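You operate a simulated robot arm through the tools that you are given. There is no shell and no other tool. Be economical: measure what you need, move in short steps, check, and stop when the job is done.

The job below is to be done with a simulated robot arm. You get a single attempt, and the scene is never put back.

TASK
Wind 8 metres of wire onto the small spool.
Fine: zero the counter and release the brake first; brake on again at the end; leave the tension dial.

The check looks at the end state, three seconds after you hand in, the way a careful person would. Anything else that was tipped, shoved, dropped, spilled or broken makes it a failure.

THE ROBOT
A 6-joint arm with a two-finger parallel gripper, fixed in place. Base frame: the origin is at the foot of the arm, x ahead of it, y to its left, z up; the work surface is at about z = 0.812. Readings come in m, degrees, newtons and seconds.
With the tool pointing down near the work surface it reaches from about 0.36 to 0.82 m from the base axis. Its first joint turns from -166.0 to 166.0 degrees. Payload 3.91 kg.
The TCP is the grasp point between the finger pads, 0.03 m short of the fingertips. In the tool frame z runs along the fingers and y along their closing line. Largest opening 0.11 m; finger width 0.02, thickness 0.01; the body of the gripper, 0.048 by 0.112 m, starts 0.055 m behind the TCP.
Orientation is told as [roll, pitch, yaw] about the base's x, y, z axes, in that order, counted from this pose: with the fingers straight down and closing along the base's y, the tool's x points along the base's -x, its y along +y and its z along -z.

THE INTERFACE
- The arm moves only by the tool jog_arm. Its argument "series" is a list of rows, each an object of numbers (a shift or turn left out is 0, a gripper value left out holds the last): "x", "y", "z": the shift along the base's x, y, z in mm; "rx", "ry", "rz": the turn, a rotation vector about the base's x, y, z in degrees; "jaw": the opening in per cent of the stroke, from 0 (shut) to 100 (fully open). In form: [{"x": .., "y": .., "z": .., "rx": .., "ry": .., "rz": .., "jaw": ..}, ...]. A call has 1 to 12 rows; each row shifts and turns the commanded pose from where the row before left it. Each row takes 0.2 s and may step no farther than 0.05 m and 8.6 degrees from the row before; otherwise, or with a gripper value out of range, the whole call is refused. Where a pose cannot be reached the arm comes as near as it can. A force on the tool above 40 N (or 10 N above the force at the start of the call, whichever is more), or a blocked arm, ends the call early, and 0.2 s more pass. The fingers move at their own pace (about 0.045 m/s each) and stop on an object; they squeeze with about 36 N. The grip force told is the motor's: it shows also when the fingers shut on nothing. Time passes only in rows, and 0.2 s behind the last, so rows that do not move let the fingers close. The reply holds the time, the measured pose of the TCP, the force on the tool along the base axes, the opening and the grip force, in the units named above and with some noise, with the torque about the TCP (base axes, N m) and any sound that the robot's microphone picked up.
- Cameras (640 x 400 px; columns grow to the right, rows downward): "scene" is fixed at [0.399, -0.6487, 1.5858]; the picture's right is [1.00, 0.00, 0.00], its down [0.00, -0.47, -0.88] and it looks along [-0.00, 0.88, -0.47] (base axes); focal length 340 px, centre (320, 200). "wrist" rides on the gripper at [0.077, 0.007, -0.115] in the tool frame; the picture's right is [-0.09, 1.00, 0.00], its down [-0.80, -0.07, -0.59] and it looks along [-0.59, -0.05, 0.80] (tool axes); focal length 270 px, centre (320, 200). There is no depth. A picture from a camera that has moved, and an enlarged one, comes with that camera's place and axes in the base frame and with its lens.
- snapshot(camera): a new picture of that camera. It takes no simulated time.
- raise_lower(by): slides the trunk up (or, below 0, down) by that many m; the arm rides with it, the base frame stays. It gives what a move gives, with no picture.
- close_up(camera, box): a new picture of the part [left, top, right, bottom] of that camera's present view, enlarged. It takes no simulated time.
- sign_off(): hands the job in; it is judged then, once.

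Go step by step. Nothing tells you positions but the pictures and the camera data: compare them with the known pose of the tool, close in by small moves and look again before you grip or let go. The budget is 120 turns and 84 pictures, counting those below and the enlarged ones. Unless the task says otherwise, let go and move clear before handing in, and close with one line.

The tools are called by a JSON object that holds its "fn" and its "kwargs". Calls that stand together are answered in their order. jog_arm: Moves the arm, as the interface text tells. Its arguments: {"type":"object","properties":{"series":{"type":"array","items":{"type":"object","properties":{"x":{"type":"number"},"y":{"type":"number"},"z":{"type":"number"},"rx":{"type":"number"},"ry":{"type":"number"},"rz":{"type":"number"},"jaw":{"type":"number"}}}}},"required":["series"]} The other tools are called the same way: raise_lower (by) slides the trunk up or down; snapshot (camera) takes a picture; close_up (camera, box) takes an enlarged picture of a part of a camera's view; sign_off () hands the job in.

At the start:

```text
t: 0.0
tcp_pos: [0.3422, 0.4753, 1.154]
ee_rot: [0.0, 0.1, 0.0]
ft_force: [-0.5, -0.5, 0.5]
moment: [0.03, -0.05, 0.01]
width: 0.1101
grip_force: 0.1
trunk travel left (down, up): [-0.525, 0.085]
```

scene: 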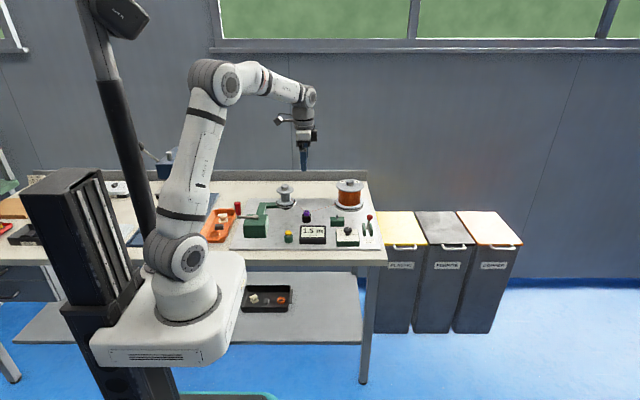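
wrist: 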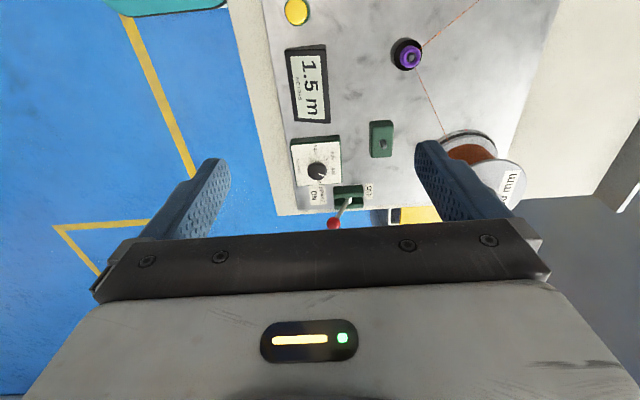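

I see a winding machine on the bench: small spool at the back left, supply spool at right, a counter reading 1.5 m, a yellow button, a tension dial, and a brake lever with a red knob. I'll take enlarged views first.

{"fn": "close_up", "kwargs": {"camera": "scene", "box": [220, 170, 390, 270]}}

{"fn": "close_up", "kwargs": {"camera": "wrist", "box": [240, 0, 560, 240]}}

```text
3.76 times, centred on (305, 220) of scene
camera zoom: at [0.399, -0.6487, 1.5858], right [1.0, 0.0, 0.0], down [0.0, -0.47, -0.88], along [0.0, 0.88, -0.47], focal length 1280 px, centre (376, 125)
```

zoom: 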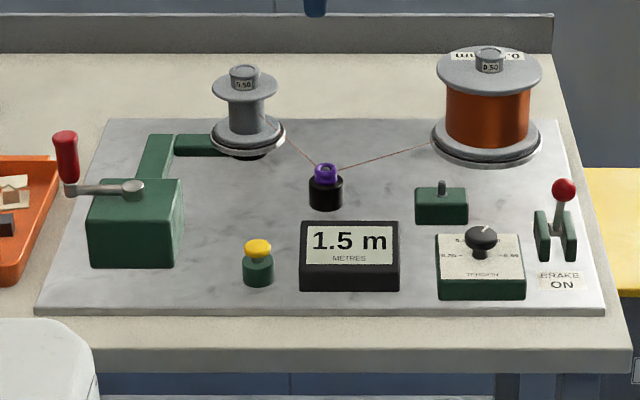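

```text
1.67 times, centred on (400, 120) of wrist
camera zoom: at [0.2658, 0.4812, 1.2706], right [0.09, 1.0, 0.0], down [0.8, -0.07, 0.59], along [0.59, -0.05, -0.8], focal length 450 px, centre (187, 333)
```

zoom: 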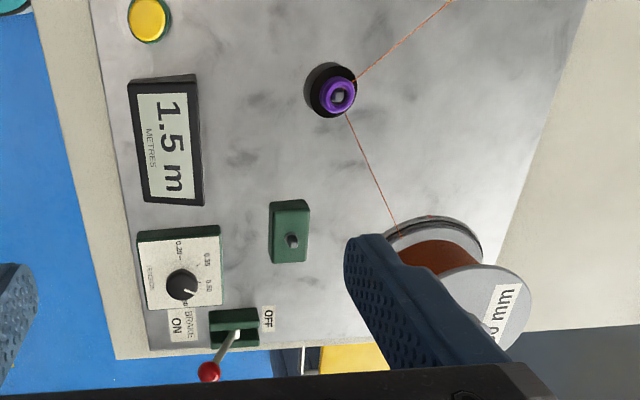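

Lever seems tilted to the front (ON); OFF is towards the back. The button is at about (0.277, 0.45), and the crank hub at about (0.144, 0.50) with its handle at radius ~0.065. I'll close the jaw and go above the button.

{"fn": "jog_arm", "kwargs": {"series": [{"x": -30, "y": -10, "z": -30, "jaw": 0}, {"x": -35, "y": -15, "z": -20}, {"z": -45}, {"z": -45}, {"z": -30}, {}, {}, {}]}}

{"fn": "snapshot", "kwargs": {"camera": "wrist"}}

{"fn": "close_up", "kwargs": {"camera": "scene", "box": [220, 170, 390, 270]}}

```text
t: 1.8
tcp_pos: [0.2784, 0.4496, 0.9842]
ee_rot: [0.0, 0.0, 0.0]
ft_force: [-0.1, -0.5, 0.7]
moment: [-0.01, 0.05, 0.0]
width: 0.0
grip_force: 36.0
trunk travel left (down, up): [-0.525, 0.085]
```

```text
79 pictures are left
camera wrist: at [0.2002, 0.4561, 1.0996], right [0.09, 1.0, 0.0], down [0.8, -0.07, 0.59], along [0.59, -0.05, -0.8], focal length 270 px, centre (320, 200)
```

wrist: 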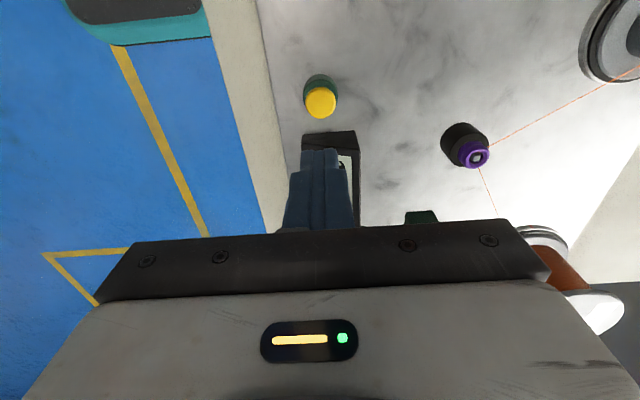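

```text
3.76 times, centred on (305, 220) of scene
camera zoom: at [0.399, -0.6487, 1.5858], right [1.0, 0.0, 0.0], down [0.0, -0.47, -0.88], along [0.0, 0.88, -0.47], focal length 1280 px, centre (376, 125)
```

zoom: 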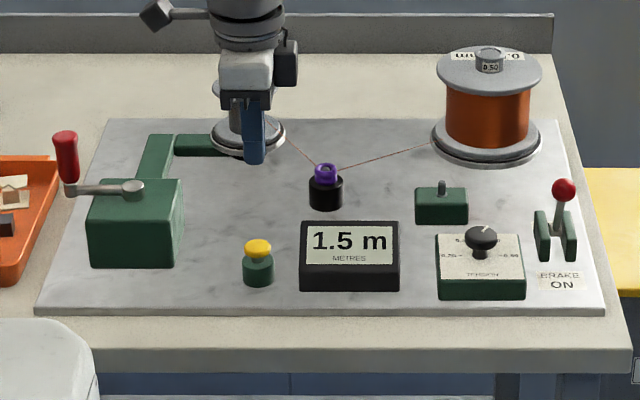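

The button top reads about (0.275, 0.451, 0.857). I'll lower over it and press in small steps.

{"fn": "jog_arm", "kwargs": {"series": [{"x": -3, "y": 1.5, "z": -40}, {"z": -40}, {"z": -6}, {}]}}

{"fn": "close_up", "kwargs": {"camera": "scene", "box": [220, 170, 390, 270]}}

{"fn": "snapshot", "kwargs": {"camera": "wrist"}}

```text
t: 2.8
tcp_pos: [0.2758, 0.4513, 0.8975]
ee_rot: [0.0, 0.0, 0.0]
ft_force: [-0.9, 0.3, 1.2]
moment: [-0.03, -0.02, 0.01]
width: 0.0
grip_force: 36.1
trunk travel left (down, up): [-0.525, 0.085]
```

```text
3.76 times, centred on (305, 220) of scene
camera zoom: at [0.399, -0.6487, 1.5858], right [1.0, 0.0, 0.0], down [0.0, -0.47, -0.88], along [0.0, 0.88, -0.47], focal length 1280 px, centre (376, 125)
```

zoom: 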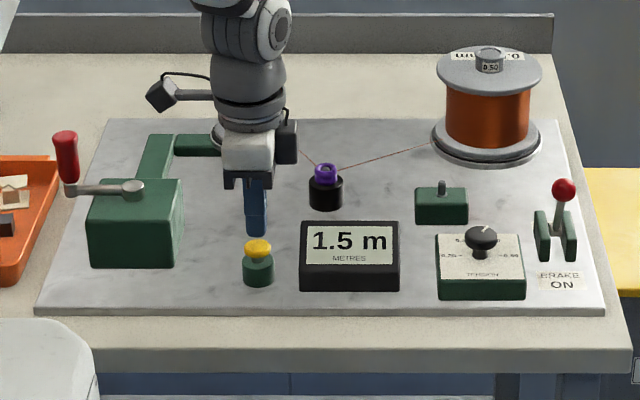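

```text
76 pictures are left
camera wrist: at [0.1982, 0.4579, 1.0136], right [0.09, 1.0, 0.0], down [0.8, -0.07, 0.59], along [0.59, -0.05, -0.8], focal length 270 px, centre (320, 200)
```

wrist: 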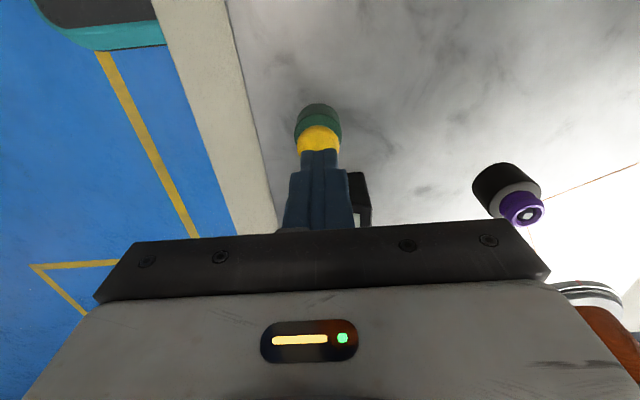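

Aligned with the button; pressing down in small steps.

{"fn": "jog_arm", "kwargs": {"series": [{"z": -5}, {"z": -3}, {"z": -2}, {"z": -2}, {}]}}

{"fn": "close_up", "kwargs": {"camera": "scene", "box": [220, 170, 390, 270]}}

```text
t: 4.0
tcp_pos: [0.2757, 0.4505, 0.8865]
ee_rot: [0.1, 0.0, 0.0]
ft_force: [-0.2, 0.1, -0.6]
moment: [-0.03, 0.01, 0.0]
width: 0.0001
grip_force: 36.3
trunk travel left (down, up): [-0.525, 0.085]
```

```text
3.76 times, centred on (305, 220) of scene
camera zoom: at [0.399, -0.6487, 1.5858], right [1.0, 0.0, 0.0], down [0.0, -0.47, -0.88], along [0.0, 0.88, -0.47], focal length 1280 px, centre (376, 125)
```

zoom: 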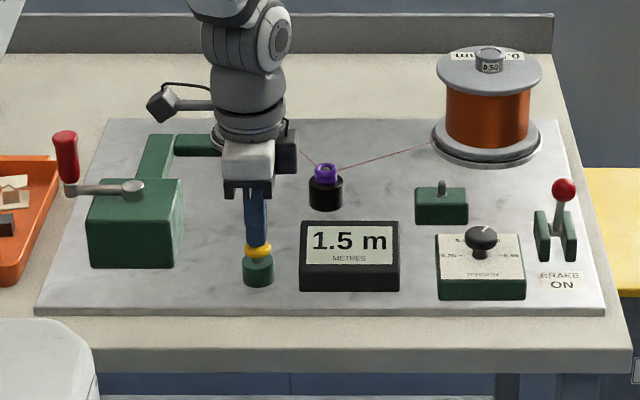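

{"fn": "jog_arm", "kwargs": {"series": [{"z": -2}, {"z": -2}, {"z": -2}, {}]}}

{"fn": "close_up", "kwargs": {"camera": "scene", "box": [220, 170, 390, 270]}}

```text
t: 5.0
tcp_pos: [0.2768, 0.4504, 0.88]
ee_rot: [0.0, 0.0, 0.0]
ft_force: [-1.1, -0.5, 1.3]
moment: [0.01, 0.0, -0.01]
width: 0.0
grip_force: 36.8
trunk travel left (down, up): [-0.525, 0.085]
```

```text
3.76 times, centred on (305, 220) of scene
camera zoom: at [0.399, -0.6487, 1.5858], right [1.0, 0.0, 0.0], down [0.0, -0.47, -0.88], along [0.0, 0.88, -0.47], focal length 1280 px, centre (376, 125)
```

zoom: 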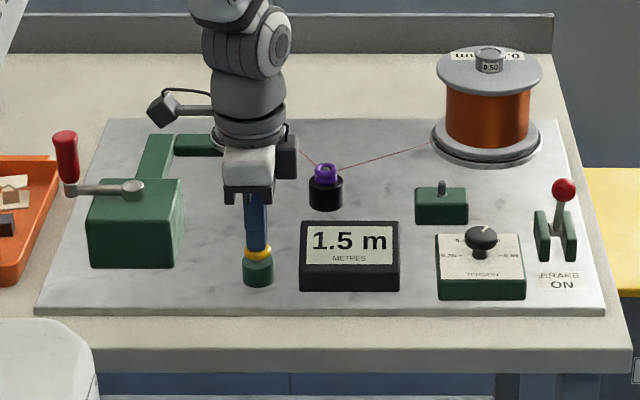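

Nothing has registered yet, and there is no force. Pressing further.

{"fn": "jog_arm", "kwargs": {"series": [{"z": -2}, {"z": -1.5}, {"z": -1.5}, {}]}}

{"fn": "close_up", "kwargs": {"camera": "scene", "box": [260, 200, 345, 250]}}

```text
t: 6.0
tcp_pos: [0.275, 0.4512, 0.877]
ee_rot: [0.1, 0.0, -0.1]
ft_force: [2.0, 0.1, 10.8]
moment: [-0.01, -0.02, -0.01]
width: 0.0002
grip_force: 35.7
trunk travel left (down, up): [-0.525, 0.085]
heard: click
```

```text
7.53 times, centred on (302, 225) of scene
camera zoom: at [0.399, -0.6487, 1.5858], right [1.0, 0.0, 0.0], down [0.0, -0.47, -0.88], along [0.0, 0.88, -0.47], focal length 2560 px, centre (452, 12)
```

zoom: 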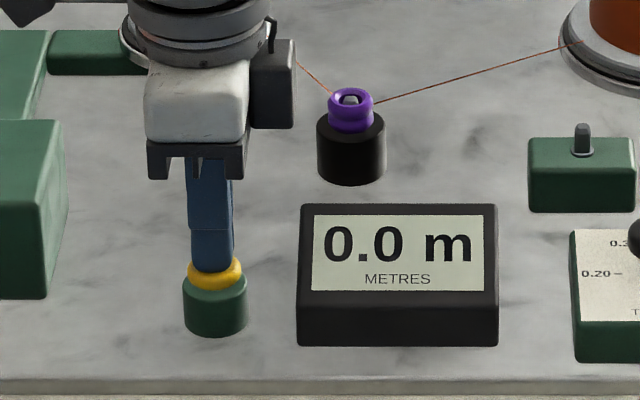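

Counter zeroed with a click. Next I rise and travel to a spot in front of the brake knob.

{"fn": "jog_arm", "kwargs": {"series": [{"z": 40}, {"z": 45}, {"x": 45, "z": 20}, {"x": 48}, {"x": 48}, {"x": 48, "y": -7}, {"x": 48, "y": -7}, {"x": 48, "y": -7}, {"x": 33}, {}]}}

{"fn": "snapshot", "kwargs": {"camera": "wrist"}}

{"fn": "close_up", "kwargs": {"camera": "scene", "box": [270, 170, 390, 250]}}

```text
t: 8.2
tcp_pos: [0.5934, 0.4281, 0.9797]
ee_rot: [0.0, 0.0, 0.0]
ft_force: [0.3, -0.1, -0.6]
moment: [0.0, -0.03, -0.01]
width: 0.0001
grip_force: 36.0
trunk travel left (down, up): [-0.525, 0.085]
```

```text
72 pictures are left
camera wrist: at [0.5165, 0.436, 1.096], right [0.09, 1.0, 0.0], down [0.8, -0.07, 0.59], along [0.59, -0.05, -0.8], focal length 270 px, centre (320, 200)
```

wrist: 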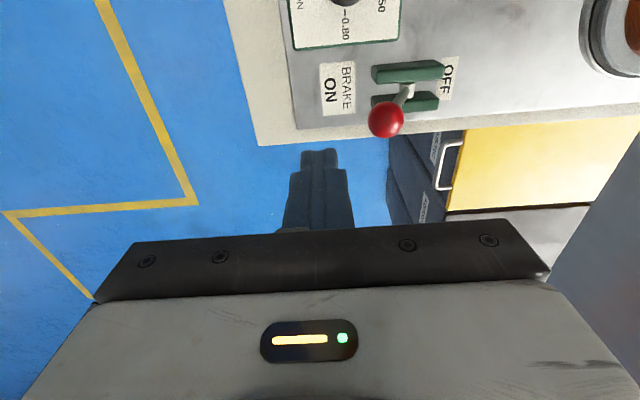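

```text
5.00 times, centred on (330, 210) of scene
camera zoom: at [0.399, -0.6487, 1.5858], right [1.0, 0.0, 0.0], down [0.0, -0.47, -0.88], along [0.0, 0.88, -0.47], focal length 1700 px, centre (270, 150)
```

zoom: 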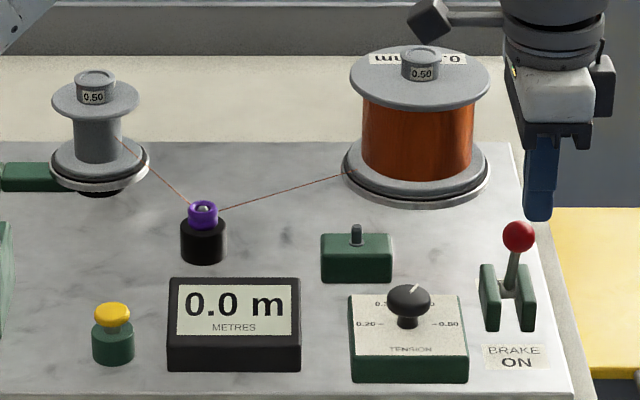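

Knob is at about (0.593, 0.481, 0.895). I'll lower the closed fingers in front of it and then push to +y.

{"fn": "jog_arm", "kwargs": {"series": [{"z": -40}, {"z": -28}, {"y": 12}, {"y": 10}, {"y": 10}, {"y": 10}, {"y": 10}, {}]}}

{"fn": "close_up", "kwargs": {"camera": "scene", "box": [270, 170, 390, 250]}}

```text
t: 10.0
tcp_pos: [0.5925, 0.4813, 0.914]
ee_rot: [0.0, 0.0, 0.0]
ft_force: [0.5, -0.5, 0.2]
moment: [-0.02, -0.02, -0.03]
width: 0.0
grip_force: 36.3
trunk travel left (down, up): [-0.525, 0.085]
```

```text
5.00 times, centred on (330, 210) of scene
camera zoom: at [0.399, -0.6487, 1.5858], right [1.0, 0.0, 0.0], down [0.0, -0.47, -0.88], along [0.0, 0.88, -0.47], focal length 1700 px, centre (270, 150)
```

zoom: 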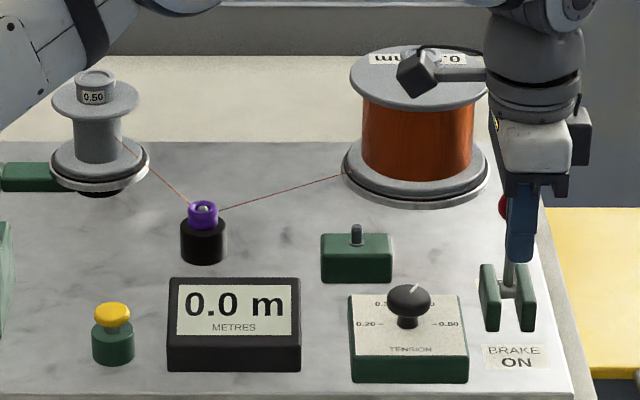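

The knob is moving back with the fingers. Pushing on.

{"fn": "jog_arm", "kwargs": {"series": [{"y": 8}, {"y": 8}, {"y": 8}, {"y": 6}, {}]}}

{"fn": "snapshot", "kwargs": {"camera": "wrist"}}

```text
t: 11.2
tcp_pos: [0.5924, 0.5121, 0.9127]
ee_rot: [-0.1, 0.0, 0.0]
ft_force: [0.3, 0.0, -0.8]
moment: [-0.03, 0.01, -0.01]
width: 0.0
grip_force: 36.3
trunk travel left (down, up): [-0.525, 0.085]
```

```text
69 pictures are left
camera wrist: at [0.5155, 0.5188, 1.0284], right [0.09, 1.0, 0.0], down [0.8, -0.07, 0.59], along [0.59, -0.05, -0.8], focal length 270 px, centre (320, 200)
```

wrist: 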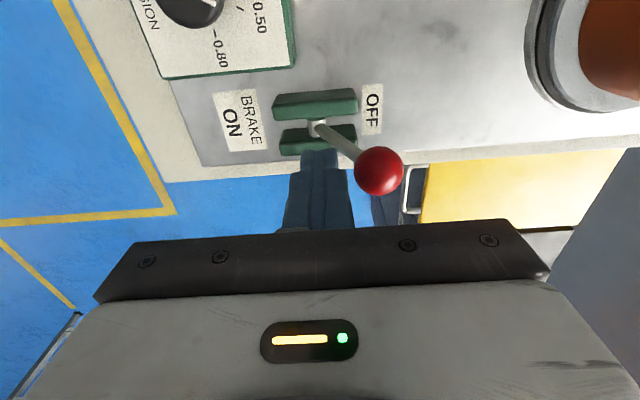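

The lever now leans towards OFF, ahead of the fingers. I'll push a little further to check that it's at its stop.

{"fn": "jog_arm", "kwargs": {"series": [{"y": 5}, {"y": 4}, {"y": 3}, {}]}}

{"fn": "snapshot", "kwargs": {"camera": "wrist"}}

```text
t: 12.2
tcp_pos: [0.5933, 0.5206, 0.9137]
ee_rot: [-0.2, 0.1, -0.1]
ft_force: [-3.4, -26.8, 0.0]
moment: [-0.58, 0.06, 0.12]
width: 0.0
grip_force: 35.8
trunk travel left (down, up): [-0.525, 0.085]
```

```text
68 pictures are left
camera wrist: at [0.5162, 0.527, 1.0288], right [0.09, 1.0, 0.0], down [0.8, -0.07, 0.59], along [0.59, -0.06, -0.8], focal length 270 px, centre (320, 200)
```

wrist: 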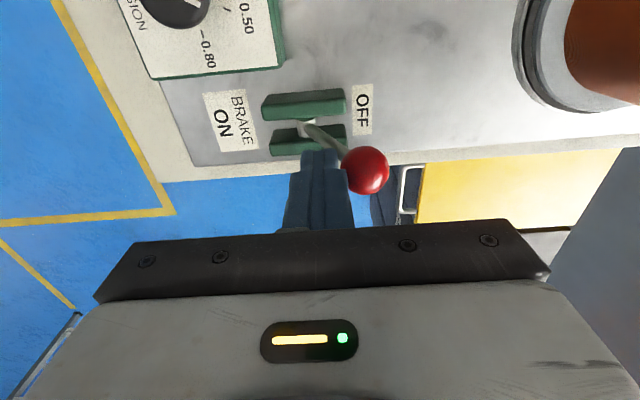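

The lever is at its OFF stop (27 N reaction). Next I back away, rise, and travel to the crank handle.

{"fn": "jog_arm", "kwargs": {"series": [{"y": -25}, {"y": -15, "z": 40}, {"z": 45, "y": -10}, {"z": 40}, {"x": -48}, {"x": -48}, {"x": -48}, {"x": -48}, {"x": -48}, {"x": -48}, {"x": -48}, {"x": -48}]}}

{"fn": "jog_arm", "kwargs": {"series": [{"x": -48, "y": 10, "jaw": 60}, {"x": -45, "y": 10}, {"x": -30, "y": 10}, {}, {}]}}

{"fn": "snapshot", "kwargs": {"camera": "wrist"}}

{"fn": "close_up", "kwargs": {"camera": "scene", "box": [220, 170, 390, 270]}}

```text
t: 14.8
tcp_pos: [0.2073, 0.473, 1.0367]
ee_rot: [0.0, 0.0, 0.0]
ft_force: [0.4, 0.1, -0.2]
moment: [0.0, 0.01, -0.02]
width: 0.0
grip_force: 36.2
trunk travel left (down, up): [-0.525, 0.085]
```

```text
t: 16.0
tcp_pos: [0.0852, 0.5041, 1.0384]
ee_rot: [0.0, 0.1, 0.0]
ft_force: [-0.1, 0.7, -0.3]
moment: [0.0, 0.0, -0.02]
width: 0.0663
grip_force: 0.1
trunk travel left (down, up): [-0.525, 0.085]
```

```text
67 pictures are left
camera wrist: at [0.0077, 0.511, 1.1537], right [0.09, 1.0, 0.0], down [0.8, -0.07, 0.59], along [0.59, -0.05, -0.8], focal length 270 px, centre (320, 200)
```

wrist: 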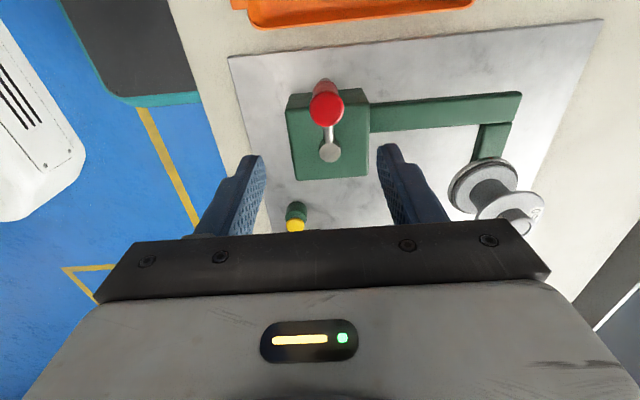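

```text
3.76 times, centred on (305, 220) of scene
camera zoom: at [0.399, -0.6487, 1.5858], right [1.0, 0.0, 0.0], down [0.0, -0.47, -0.88], along [0.0, 0.88, -0.47], focal length 1280 px, centre (376, 125)
```

zoom: 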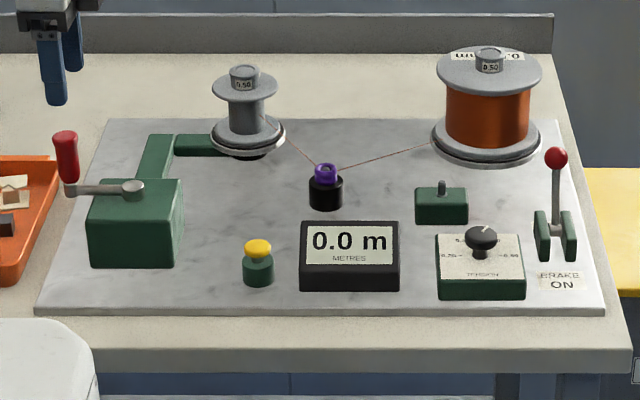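

I put the hub at about (0.140, 0.511, 0.89) and the handle at about (0.075, 0.511), z 0.895–0.95. I'll enlarge the view for precision.

{"fn": "close_up", "kwargs": {"camera": "wrist", "box": [260, 60, 420, 160]}}

{"fn": "close_up", "kwargs": {"camera": "scene", "box": [220, 190, 284, 230]}}

```text
4.00 times, centred on (340, 110) of wrist
camera zoom: at [0.0077, 0.511, 1.1537], right [0.09, 1.0, 0.0], down [0.8, -0.07, 0.59], along [0.59, -0.05, -0.8], focal length 1081 px, centre (240, 560)
```

zoom: 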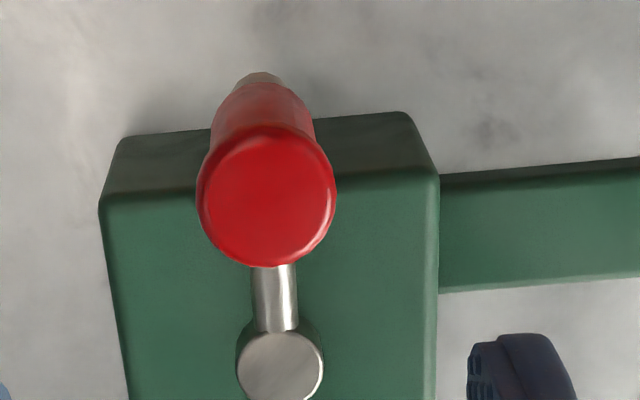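

```text
10.00 times, centred on (252, 210) of scene
camera zoom: at [0.399, -0.6487, 1.5858], right [1.0, 0.0, 0.0], down [0.0, -0.47, -0.88], along [0.0, 0.88, -0.47], focal length 3400 px, centre (1000, 100)
```

zoom: 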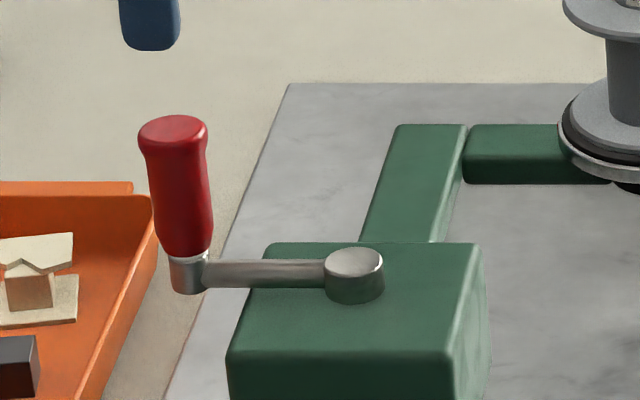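

Both cameras agree: hub (0.141, 0.511), handle axis (0.076, 0.511), top at z 0.945, radius 65 mm. Before gripping, I check which way the wire runs onto the spool, and lower around the handle.

{"fn": "close_up", "kwargs": {"camera": "scene", "box": [268, 180, 332, 220]}}

{"fn": "jog_arm", "kwargs": {"series": [{"x": -9, "y": 7, "z": -40}, {"z": -40}, {"z": -35}, {}]}}

{"fn": "snapshot", "kwargs": {"camera": "wrist"}}

{"fn": "close_up", "kwargs": {"camera": "scene", "box": [220, 180, 300, 230]}}

```text
10.00 times, centred on (300, 200) of scene
camera zoom: at [0.399, -0.6487, 1.5858], right [1.0, 0.0, 0.0], down [0.0, -0.47, -0.88], along [0.0, 0.88, -0.47], focal length 3400 px, centre (520, 200)
```

zoom: 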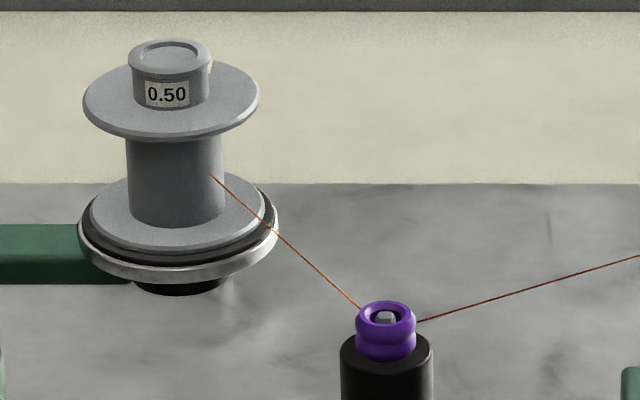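

```text
t: 17.0
tcp_pos: [0.0777, 0.5114, 0.9224]
ee_rot: [0.0, -0.1, -0.1]
ft_force: [0.3, 0.4, 0.5]
moment: [0.0, 0.01, -0.01]
width: 0.066
grip_force: 0.0
trunk travel left (down, up): [-0.525, 0.085]
```

```text
62 pictures are left
camera wrist: at [-0.0006, 0.5177, 1.0381], right [0.09, 1.0, 0.0], down [0.8, -0.07, 0.59], along [0.59, -0.05, -0.8], focal length 270 px, centre (320, 200)
```

wrist: 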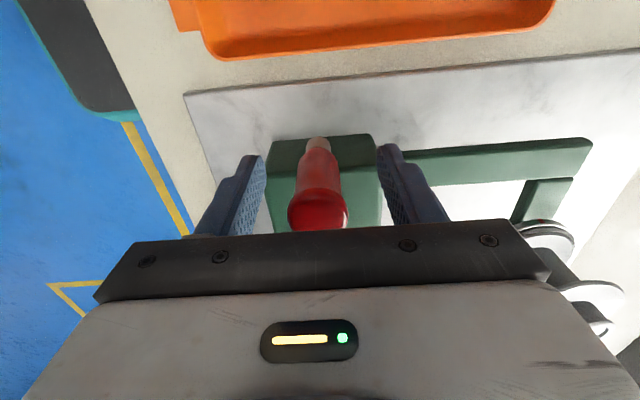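

```text
8.00 times, centred on (260, 205) of scene
camera zoom: at [0.399, -0.6487, 1.5858], right [1.0, 0.0, 0.0], down [0.0, -0.47, -0.88], along [0.0, 0.88, -0.47], focal length 2720 px, centre (800, 160)
```

zoom: 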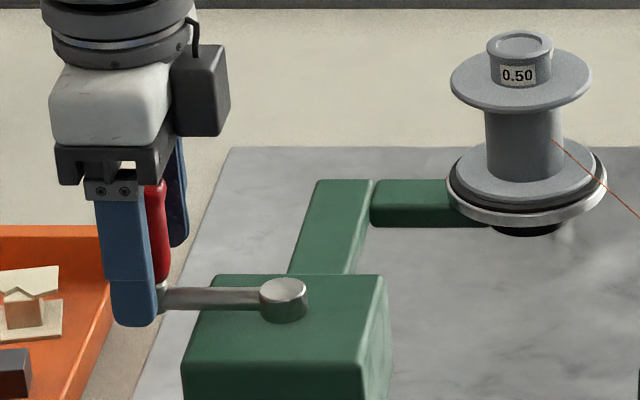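

The fingers straddle the handle. I raise 4 mm for clearance over the crank arm, close, and then try a small counter-clockwise arc.

{"fn": "jog_arm", "kwargs": {"series": [{"x": -1.5, "z": 4, "jaw": 0}, {}, {}, {}, {}]}}

{"fn": "jog_arm", "kwargs": {"series": [{"x": 0.5, "y": -8.5}, {"x": 1.7, "y": -8.3}, {}]}}

{"fn": "snapshot", "kwargs": {"camera": "scene"}}

```text
t: 18.2
tcp_pos: [0.0754, 0.511, 0.9278]
ee_rot: [0.0, 0.1, -0.1]
ft_force: [-1.3, -0.4, -3.7]
moment: [-0.01, -0.03, -0.03]
width: 0.0259
grip_force: 45.3
trunk travel left (down, up): [-0.525, 0.085]
```

```text
t: 19.0
tcp_pos: [0.0769, 0.494, 0.927]
ee_rot: [0.0, 0.0, 0.0]
ft_force: [-6.3, -0.9, -8.0]
moment: [-0.07, 0.08, -0.03]
width: 0.0259
grip_force: 45.1
trunk travel left (down, up): [-0.525, 0.085]
```

```text
60 pictures are left
```

scene: 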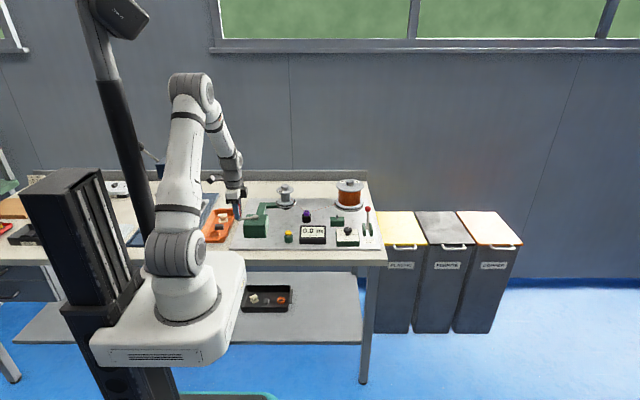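

{"fn": "jog_arm", "kwargs": {"series": [{"x": 2.8, "y": -8.0}, {"x": 3.9, "y": -7.6}, {"x": 4.9, "y": -7.0}, {"x": 5.7, "y": -6.4}, {}]}}

{"fn": "close_up", "kwargs": {"camera": "scene", "box": [220, 170, 390, 270]}}

```text
t: 20.2
tcp_pos: [0.0942, 0.4655, 0.9274]
ee_rot: [-0.1, 0.0, -0.1]
ft_force: [-10.4, -10.3, -14.7]
moment: [0.11, -0.12, 0.01]
width: 0.0256
grip_force: 44.4
trunk travel left (down, up): [-0.525, 0.085]
```

```text
3.76 times, centred on (305, 220) of scene
camera zoom: at [0.399, -0.6487, 1.5858], right [1.0, 0.0, 0.0], down [0.0, -0.47, -0.88], along [0.0, 0.88, -0.47], focal length 1280 px, centre (376, 125)
```

zoom: 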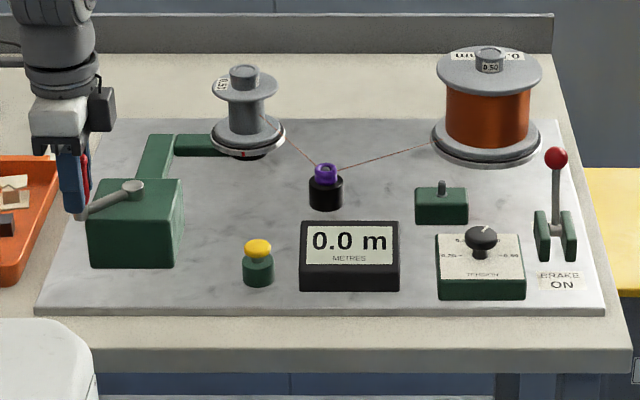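

The handle spins freely in the grip, and the spool's label moved, so the spool is turning. I'll go back by 15° with the radius slightly larger, to sort out the direction and the force.

{"fn": "jog_arm", "kwargs": {"series": [{"x": -6.5, "y": 5.5, "z": -1}, {"x": -5.5, "y": 7, "z": -1}, {}]}}

{"fn": "close_up", "kwargs": {"camera": "scene", "box": [220, 170, 390, 270]}}

```text
t: 21.0
tcp_pos: [0.083, 0.4778, 0.9271]
ee_rot: [0.3, 0.0, -0.1]
ft_force: [1.1, 0.6, 9.8]
moment: [0.1, -0.26, -0.04]
width: 0.0259
grip_force: 45.2
trunk travel left (down, up): [-0.525, 0.085]
```

```text
3.76 times, centred on (305, 220) of scene
camera zoom: at [0.399, -0.6487, 1.5858], right [1.0, 0.0, 0.0], down [0.0, -0.47, -0.88], along [0.0, 0.88, -0.47], focal length 1280 px, centre (376, 125)
```

zoom: 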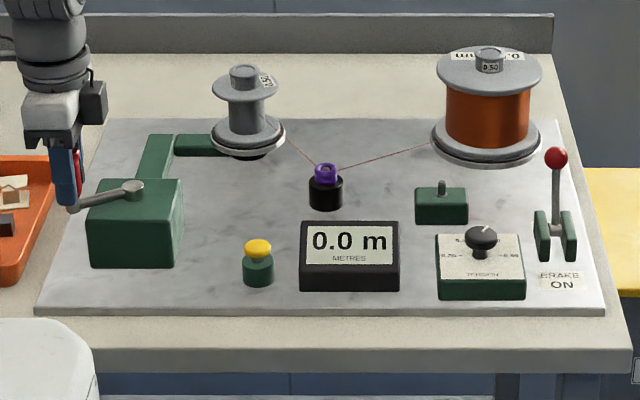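

The spool turns roughly ten times faster than the crank, and nothing was counted going counter-clockwise, so winding is probably clockwise. I'll crank 60° clockwise and read the counter.

{"fn": "jog_arm", "kwargs": {"series": [{"x": -6.7, "y": 16.2, "z": 1}, {"x": -2.3, "y": 17.3}, {"x": 2.3, "y": 17.3}, {"x": 6.7, "y": 16.2}, {}]}}

{"fn": "close_up", "kwargs": {"camera": "scene", "box": [220, 170, 390, 270]}}

```text
t: 22.2
tcp_pos: [0.0847, 0.5437, 0.9279]
ee_rot: [0.0, 0.0, -0.2]
ft_force: [10.7, -7.0, 9.7]
moment: [0.17, -0.26, 0.0]
width: 0.0259
grip_force: 45.6
trunk travel left (down, up): [-0.525, 0.085]
```

```text
3.76 times, centred on (305, 220) of scene
camera zoom: at [0.399, -0.6487, 1.5858], right [1.0, 0.0, 0.0], down [0.0, -0.47, -0.88], along [0.0, 0.88, -0.47], focal length 1280 px, centre (376, 125)
```

zoom: 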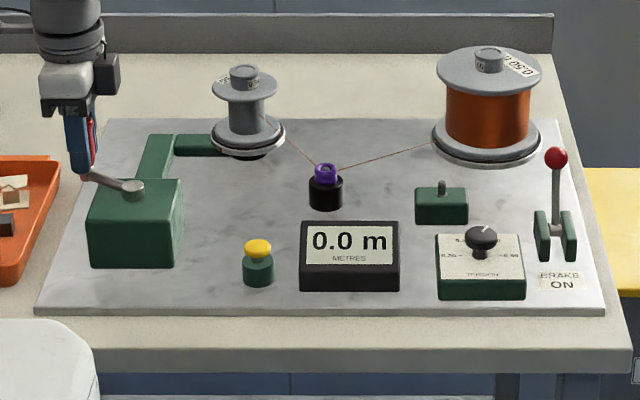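

Turning clockwise also moves the supply spool, so wire is being pulled across. The forces suggest the hub centre is about (0.141, 0.5095) and R ≈ 65.8; I'll correct that and go another 90° clockwise.

{"fn": "jog_arm", "kwargs": {"series": [{"x": 1, "y": -2.1}, {"x": 10.5, "y": 13.6}, {"x": 13.6, "y": 10.5}, {"x": 15.9, "y": 6.6}, {"x": 17, "y": 2.2}, {"x": 17, "y": -2.2}, {"x": 15.9, "y": -6.6}, {}]}}

{"fn": "close_up", "kwargs": {"camera": "scene", "box": [220, 170, 390, 270]}}

```text
t: 24.0
tcp_pos: [0.1741, 0.5659, 0.9265]
ee_rot: [0.1, 0.0, 0.0]
ft_force: [-3.5, -5.4, 10.6]
moment: [-0.04, -0.09, -0.02]
width: 0.0259
grip_force: 44.9
trunk travel left (down, up): [-0.525, 0.085]
```

```text
3.76 times, centred on (305, 220) of scene
camera zoom: at [0.399, -0.6487, 1.5858], right [1.0, 0.0, 0.0], down [0.0, -0.47, -0.88], along [0.0, 0.88, -0.47], focal length 1280 px, centre (376, 125)
```

zoom: 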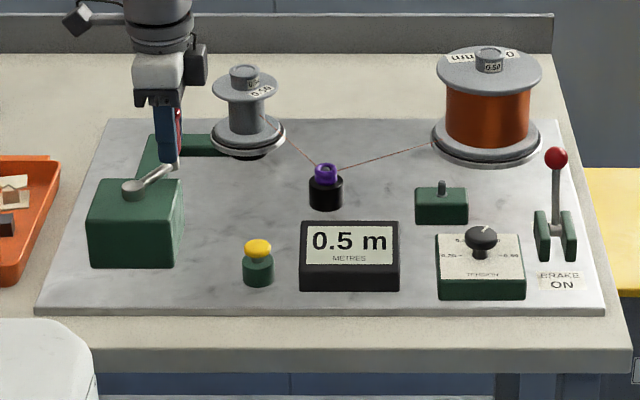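

The counter now reads 0.5 m, so clockwise is the winding direction at about 1.5–2 m per turn. I'll do a further half turn.

{"fn": "jog_arm", "kwargs": {"series": [{"x": 13.3, "y": -11.1}, {"x": 10.5, "y": -13.6}, {"x": 6.6, "y": -15.9}, {"x": 2.2, "y": -17}, {"x": -2.2, "y": -17}, {"x": -6.6, "y": -15.9}, {"x": -10.5, "y": -13.6}, {"x": -13.6, "y": -10.5}, {"x": -15.9, "y": -6.6}, {"x": -17, "y": -2.2}, {"x": -17, "y": 2.2}, {"x": -15.9, "y": 6.6}]}}

{"fn": "close_up", "kwargs": {"camera": "scene", "box": [220, 170, 390, 270]}}

```text
t: 26.6
tcp_pos: [0.1083, 0.4539, 0.9261]
ee_rot: [-0.1, 0.0, 0.0]
ft_force: [8.2, 17.6, 13.8]
moment: [-0.33, -0.27, -0.06]
width: 0.026
grip_force: 45.0
trunk travel left (down, up): [-0.525, 0.085]
```

```text
3.76 times, centred on (305, 220) of scene
camera zoom: at [0.399, -0.6487, 1.5858], right [1.0, 0.0, 0.0], down [0.0, -0.47, -0.88], along [0.0, 0.88, -0.47], focal length 1280 px, centre (376, 125)
```

zoom: 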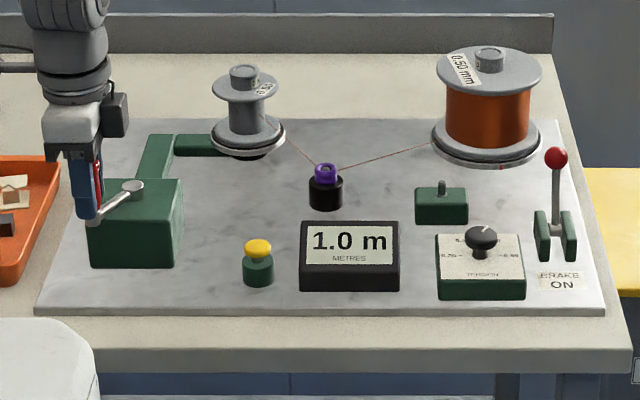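

1.0 m. Fitting the measured points gives hub (0.1405, 0.5103) and R 65. I'll correct for that and wind one full turn.

{"fn": "jog_arm", "kwargs": {"series": [{"x": -13.3, "y": 12.4, "z": 1.5}, {"x": -10.3, "y": 13.5}, {"x": -6.5, "y": 15.7}, {"x": -2.2, "y": 16.8}, {"x": 2.2, "y": 16.8}, {"x": 6.5, "y": 15.7}, {"x": 10.3, "y": 13.5}, {"x": 13.5, "y": 10.3}, {"x": 15.7, "y": 6.5}, {"x": 16.8, "y": 2.2}, {"x": 16.8, "y": -2.2}, {"x": 15.7, "y": -6.5}]}}

{"fn": "jog_arm", "kwargs": {"series": [{"x": 13.5, "y": -10.3}, {"x": 10.3, "y": -13.5}, {"x": 6.5, "y": -15.7}, {"x": 2.2, "y": -16.8}, {"x": -2.2, "y": -16.8}, {"x": -6.5, "y": -15.7}, {"x": -10.3, "y": -13.5}, {"x": -13.5, "y": -10.3}, {"x": -15.7, "y": -6.5}, {"x": -16.8, "y": -2.2}, {"x": -16.8, "y": 2.2}, {"x": -15.7, "y": 6.5}]}}

{"fn": "close_up", "kwargs": {"camera": "scene", "box": [220, 170, 390, 270]}}

```text
t: 29.2
tcp_pos: [0.1736, 0.5655, 0.9273]
ee_rot: [-0.4, 0.1, 0.0]
ft_force: [-7.6, -13.9, -19.0]
moment: [0.24, -0.29, 0.01]
width: 0.0256
grip_force: 44.9
trunk travel left (down, up): [-0.525, 0.085]
```

```text
t: 31.8
tcp_pos: [0.1071, 0.4537, 0.9284]
ee_rot: [-0.1, 0.0, 0.1]
ft_force: [-6.7, -10.5, -25.6]
moment: [0.19, -0.49, 0.0]
width: 0.0259
grip_force: 44.7
trunk travel left (down, up): [-0.525, 0.085]
```

```text
3.76 times, centred on (305, 220) of scene
camera zoom: at [0.399, -0.6487, 1.5858], right [1.0, 0.0, 0.0], down [0.0, -0.47, -0.88], along [0.0, 0.88, -0.47], focal length 1280 px, centre (376, 125)
```

zoom: 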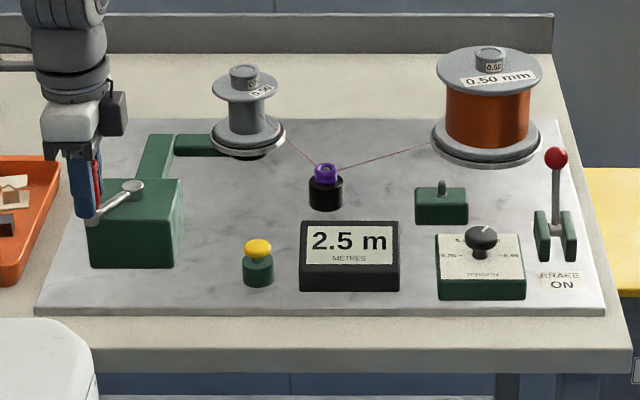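

2.5 m, so about 1.5 m per turn. I'll relieve the built-up offsets and wind another full turn.

{"fn": "jog_arm", "kwargs": {"series": [{"x": -14.0, "y": 9.3, "z": -2.5}, {"x": -10.3, "y": 13.5}, {"x": -6.5, "y": 15.7}, {"x": -2.2, "y": 16.8}, {"x": 2.2, "y": 16.8}, {"x": 6.5, "y": 15.7}, {"x": 10.3, "y": 13.5}, {"x": 13.5, "y": 10.3}, {"x": 15.7, "y": 6.5}, {"x": 16.8, "y": 2.2}, {"x": 16.8, "y": -2.2}, {"x": 15.7, "y": -6.5}]}}

{"fn": "close_up", "kwargs": {"camera": "scene", "box": [220, 170, 390, 270]}}

{"fn": "jog_arm", "kwargs": {"series": [{"x": 13.5, "y": -10.3}, {"x": 10.3, "y": -13.5}, {"x": 6.5, "y": -15.7}, {"x": 2.2, "y": -16.8}, {"x": -2.2, "y": -16.8}, {"x": -6.5, "y": -15.7}, {"x": -10.3, "y": -13.5}, {"x": -13.5, "y": -10.3}, {"x": -15.7, "y": -6.5}, {"x": -16.8, "y": -2.2}, {"x": -16.8, "y": 2.2}, {"x": -15.7, "y": 6.5}]}}

{"fn": "close_up", "kwargs": {"camera": "scene", "box": [220, 170, 390, 270]}}

```text
t: 34.4
tcp_pos: [0.1748, 0.5653, 0.928]
ee_rot: [0.2, 0.0, -0.1]
ft_force: [8.1, 9.4, 32.9]
moment: [-0.11, 0.23, 0.02]
width: 0.0258
grip_force: 45.3
trunk travel left (down, up): [-0.525, 0.085]
```

```text
3.76 times, centred on (305, 220) of scene
camera zoom: at [0.399, -0.6487, 1.5858], right [1.0, 0.0, 0.0], down [0.0, -0.47, -0.88], along [0.0, 0.88, -0.47], focal length 1280 px, centre (376, 125)
```

zoom: 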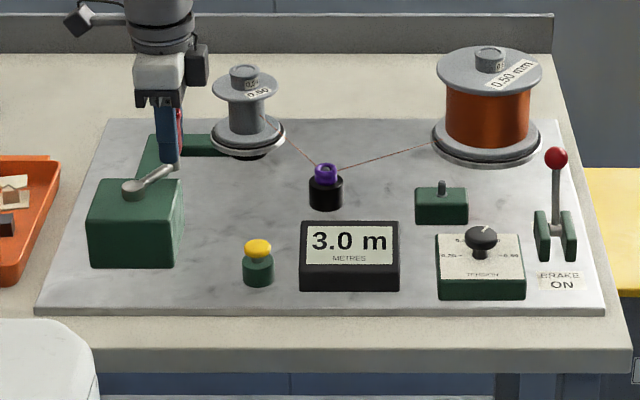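

```text
t: 37.0
tcp_pos: [0.1074, 0.4539, 0.9254]
ee_rot: [0.1, 0.0, 0.0]
ft_force: [6.0, 12.6, 27.8]
moment: [-0.24, -0.41, -0.01]
width: 0.0257
grip_force: 45.0
trunk travel left (down, up): [-0.525, 0.085]
```

```text
3.76 times, centred on (305, 220) of scene
camera zoom: at [0.399, -0.6487, 1.5858], right [1.0, 0.0, 0.0], down [0.0, -0.47, -0.88], along [0.0, 0.88, -0.47], focal length 1280 px, centre (376, 125)
```

zoom: 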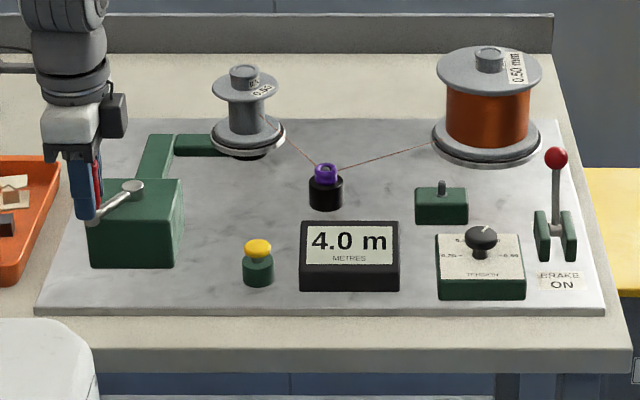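

4.0 m; the counter shows steps of 0.5 m. I'll find where it ticks over so I can stop accurately: winding on 90° now, then in small steps.

{"fn": "jog_arm", "kwargs": {"series": [{"x": -13.3, "y": 10.8, "z": 1.5}, {"x": -10.3, "y": 13.5}, {"x": -6.5, "y": 15.7}, {"x": -2.2, "y": 16.8}, {"x": 2.2, "y": 16.8}, {"x": 6.5, "y": 15.7}]}}

{"fn": "close_up", "kwargs": {"camera": "scene", "box": [220, 170, 390, 270]}}

{"fn": "jog_arm", "kwargs": {"series": [{"x": 10.3, "y": 13.5}]}}

{"fn": "close_up", "kwargs": {"camera": "scene", "box": [290, 200, 340, 250]}}

{"fn": "jog_arm", "kwargs": {"series": [{"x": 13.5, "y": 10.3}]}}

{"fn": "close_up", "kwargs": {"camera": "scene", "box": [290, 200, 340, 250]}}

```text
t: 38.4
tcp_pos: [0.0835, 0.5426, 0.9259]
ee_rot: [0.1, 0.0, 0.0]
ft_force: [0.6, 0.6, -5.4]
moment: [0.16, 0.1, 0.02]
width: 0.0261
grip_force: 45.0
trunk travel left (down, up): [-0.525, 0.085]
```

```text
3.76 times, centred on (305, 220) of scene
camera zoom: at [0.399, -0.6487, 1.5858], right [1.0, 0.0, 0.0], down [0.0, -0.47, -0.88], along [0.0, 0.88, -0.47], focal length 1280 px, centre (376, 125)
```

zoom: 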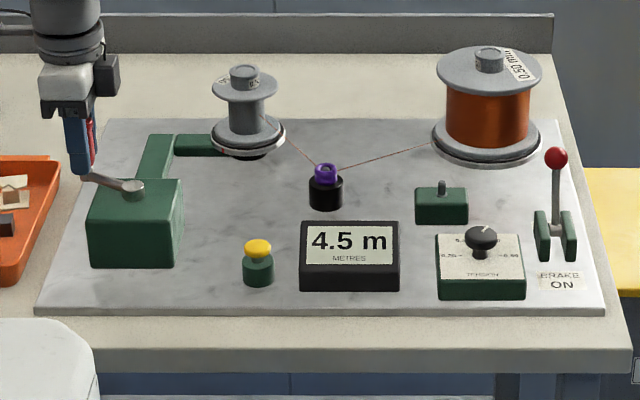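

```text
t: 38.8
tcp_pos: [0.0962, 0.5571, 0.9242]
ee_rot: [0.0, 0.1, 0.0]
ft_force: [1.7, 2.3, -9.2]
moment: [0.22, -0.29, -0.02]
width: 0.0259
grip_force: 44.8
trunk travel left (down, up): [-0.525, 0.085]
```

```text
8.00 times, centred on (315, 225) of scene
camera zoom: at [0.399, -0.6487, 1.5858], right [1.0, 0.0, 0.0], down [0.0, -0.47, -0.88], along [0.0, 0.88, -0.47], focal length 2720 px, centre (360, 0)
```

zoom: 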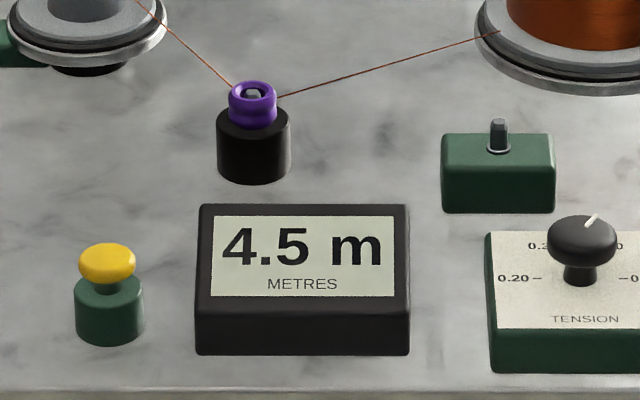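

```text
t: 39.2
tcp_pos: [0.1087, 0.5672, 0.9251]
ee_rot: [0.0, 0.0, 0.0]
ft_force: [3.5, 0.0, -13.1]
moment: [0.23, -0.11, -0.01]
width: 0.026
grip_force: 45.0
trunk travel left (down, up): [-0.525, 0.085]
```

```text
8.00 times, centred on (315, 225) of scene
camera zoom: at [0.399, -0.6487, 1.5858], right [1.0, 0.0, 0.0], down [0.0, -0.47, -0.88], along [0.0, 0.88, -0.47], focal length 2720 px, centre (360, 0)
```

zoom: 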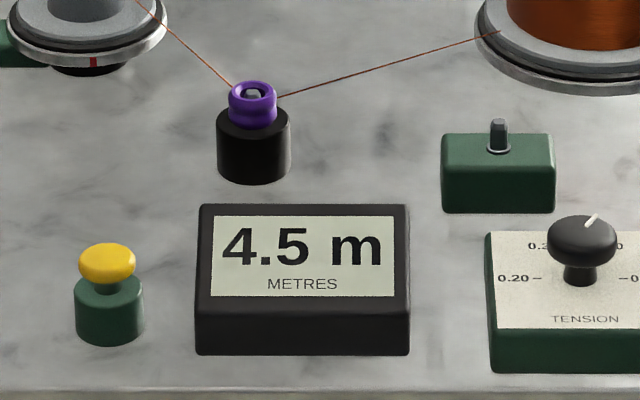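

The 4.5 tick came before 1110° of cranking. I'll look for the 5.0 tick in 30° steps.

{"fn": "jog_arm", "kwargs": {"series": [{"x": 15.7, "y": 6.5, "z": -1}, {"x": 16.8, "y": 2.2}]}}

{"fn": "close_up", "kwargs": {"camera": "scene", "box": [290, 200, 340, 250]}}

{"fn": "jog_arm", "kwargs": {"series": [{"x": 16.8, "y": -2.2}, {"x": 15.7, "y": -6.5}]}}

{"fn": "close_up", "kwargs": {"camera": "scene", "box": [290, 200, 340, 250]}}

{"fn": "jog_arm", "kwargs": {"series": [{"x": 13.5, "y": -10.3}]}}

{"fn": "close_up", "kwargs": {"camera": "scene", "box": [290, 200, 340, 250]}}

```text
t: 39.8
tcp_pos: [0.1401, 0.575, 0.9265]
ee_rot: [-0.1, 0.0, 0.0]
ft_force: [0.8, -7.1, -12.4]
moment: [0.16, -0.24, 0.01]
width: 0.0257
grip_force: 44.9
trunk travel left (down, up): [-0.525, 0.085]
```

```text
8.00 times, centred on (315, 225) of scene
camera zoom: at [0.399, -0.6487, 1.5858], right [1.0, 0.0, 0.0], down [0.0, -0.47, -0.88], along [0.0, 0.88, -0.47], focal length 2720 px, centre (360, 0)
```

zoom: 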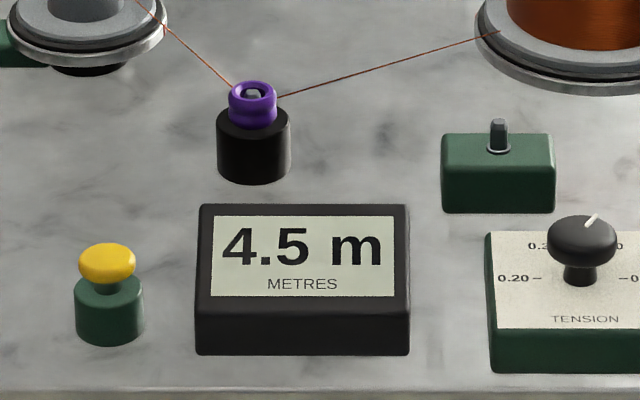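

```text
t: 40.4
tcp_pos: [0.1729, 0.5651, 0.9257]
ee_rot: [-0.1, 0.0, 0.0]
ft_force: [-2.7, -8.7, -7.6]
moment: [0.13, 0.02, 0.0]
width: 0.0261
grip_force: 45.1
trunk travel left (down, up): [-0.525, 0.085]
```

```text
8.00 times, centred on (315, 225) of scene
camera zoom: at [0.399, -0.6487, 1.5858], right [1.0, 0.0, 0.0], down [0.0, -0.47, -0.88], along [0.0, 0.88, -0.47], focal length 2720 px, centre (360, 0)
```

zoom: 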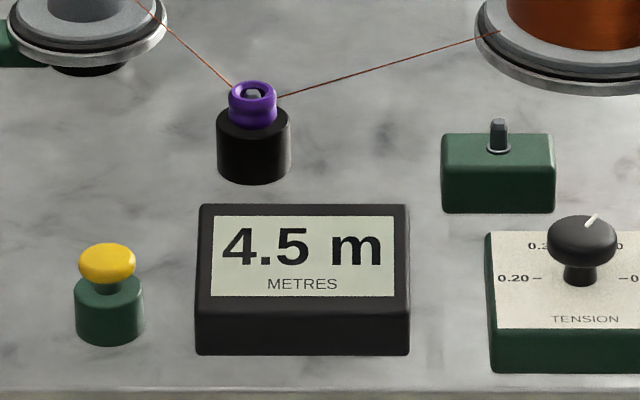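

```text
t: 40.8
tcp_pos: [0.1867, 0.5542, 0.9267]
ee_rot: [0.0, 0.1, -0.1]
ft_force: [-4.6, -9.0, -6.7]
moment: [0.17, -0.45, -0.04]
width: 0.0259
grip_force: 45.2
trunk travel left (down, up): [-0.525, 0.085]
```

```text
8.00 times, centred on (315, 225) of scene
camera zoom: at [0.399, -0.6487, 1.5858], right [1.0, 0.0, 0.0], down [0.0, -0.47, -0.88], along [0.0, 0.88, -0.47], focal length 2720 px, centre (360, 0)
```

zoom: 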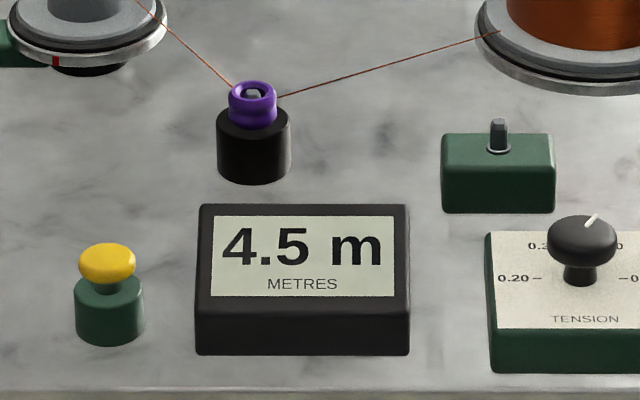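

Still 4.5 at 1215°. Continuing in small steps.

{"fn": "jog_arm", "kwargs": {"series": [{"x": 10.3, "y": -13.5, "z": -0.5}]}}

{"fn": "close_up", "kwargs": {"camera": "scene", "box": [265, 185, 345, 250]}}

{"fn": "jog_arm", "kwargs": {"series": [{"x": 6.5, "y": -15.7}]}}

{"fn": "close_up", "kwargs": {"camera": "scene", "box": [265, 185, 345, 250]}}

```text
t: 41.2
tcp_pos: [0.1959, 0.5409, 0.9256]
ee_rot: [0.1, 0.0, 0.0]
ft_force: [-6.2, -5.6, -3.8]
moment: [0.02, -0.5, 0.02]
width: 0.0258
grip_force: 44.9
trunk travel left (down, up): [-0.525, 0.085]
```

```text
6.15 times, centred on (305, 218) of scene
camera zoom: at [0.399, -0.6487, 1.5858], right [1.0, 0.0, 0.0], down [0.0, -0.47, -0.88], along [0.0, 0.88, -0.47], focal length 2092 px, centre (412, 92)
```

zoom: 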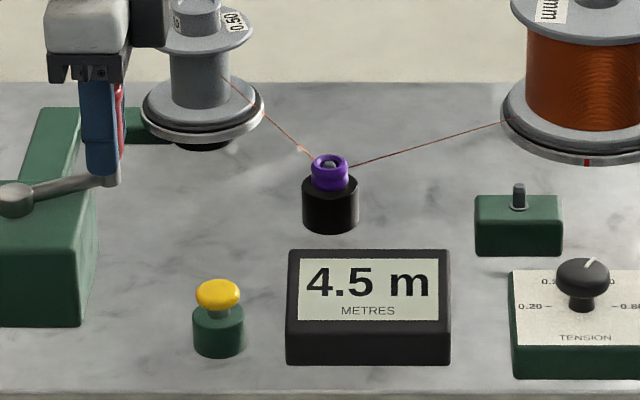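

```text
t: 41.6
tcp_pos: [0.2048, 0.5249, 0.925]
ee_rot: [0.0, 0.0, 0.0]
ft_force: [-6.3, -4.5, -0.4]
moment: [-0.17, -0.35, -0.02]
width: 0.0257
grip_force: 45.7
trunk travel left (down, up): [-0.525, 0.085]
```

```text
6.15 times, centred on (305, 218) of scene
camera zoom: at [0.399, -0.6487, 1.5858], right [1.0, 0.0, 0.0], down [0.0, -0.47, -0.88], along [0.0, 0.88, -0.47], focal length 2092 px, centre (412, 92)
```

zoom: 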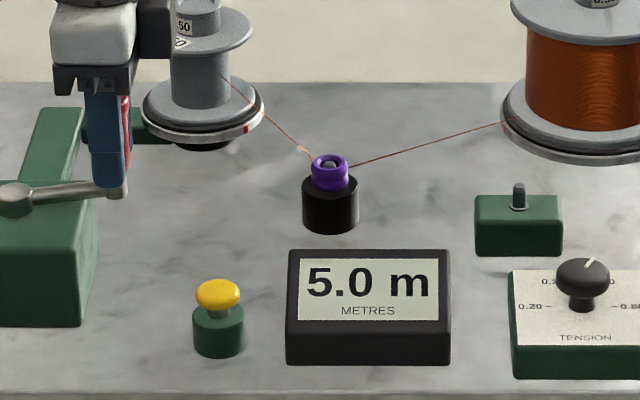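

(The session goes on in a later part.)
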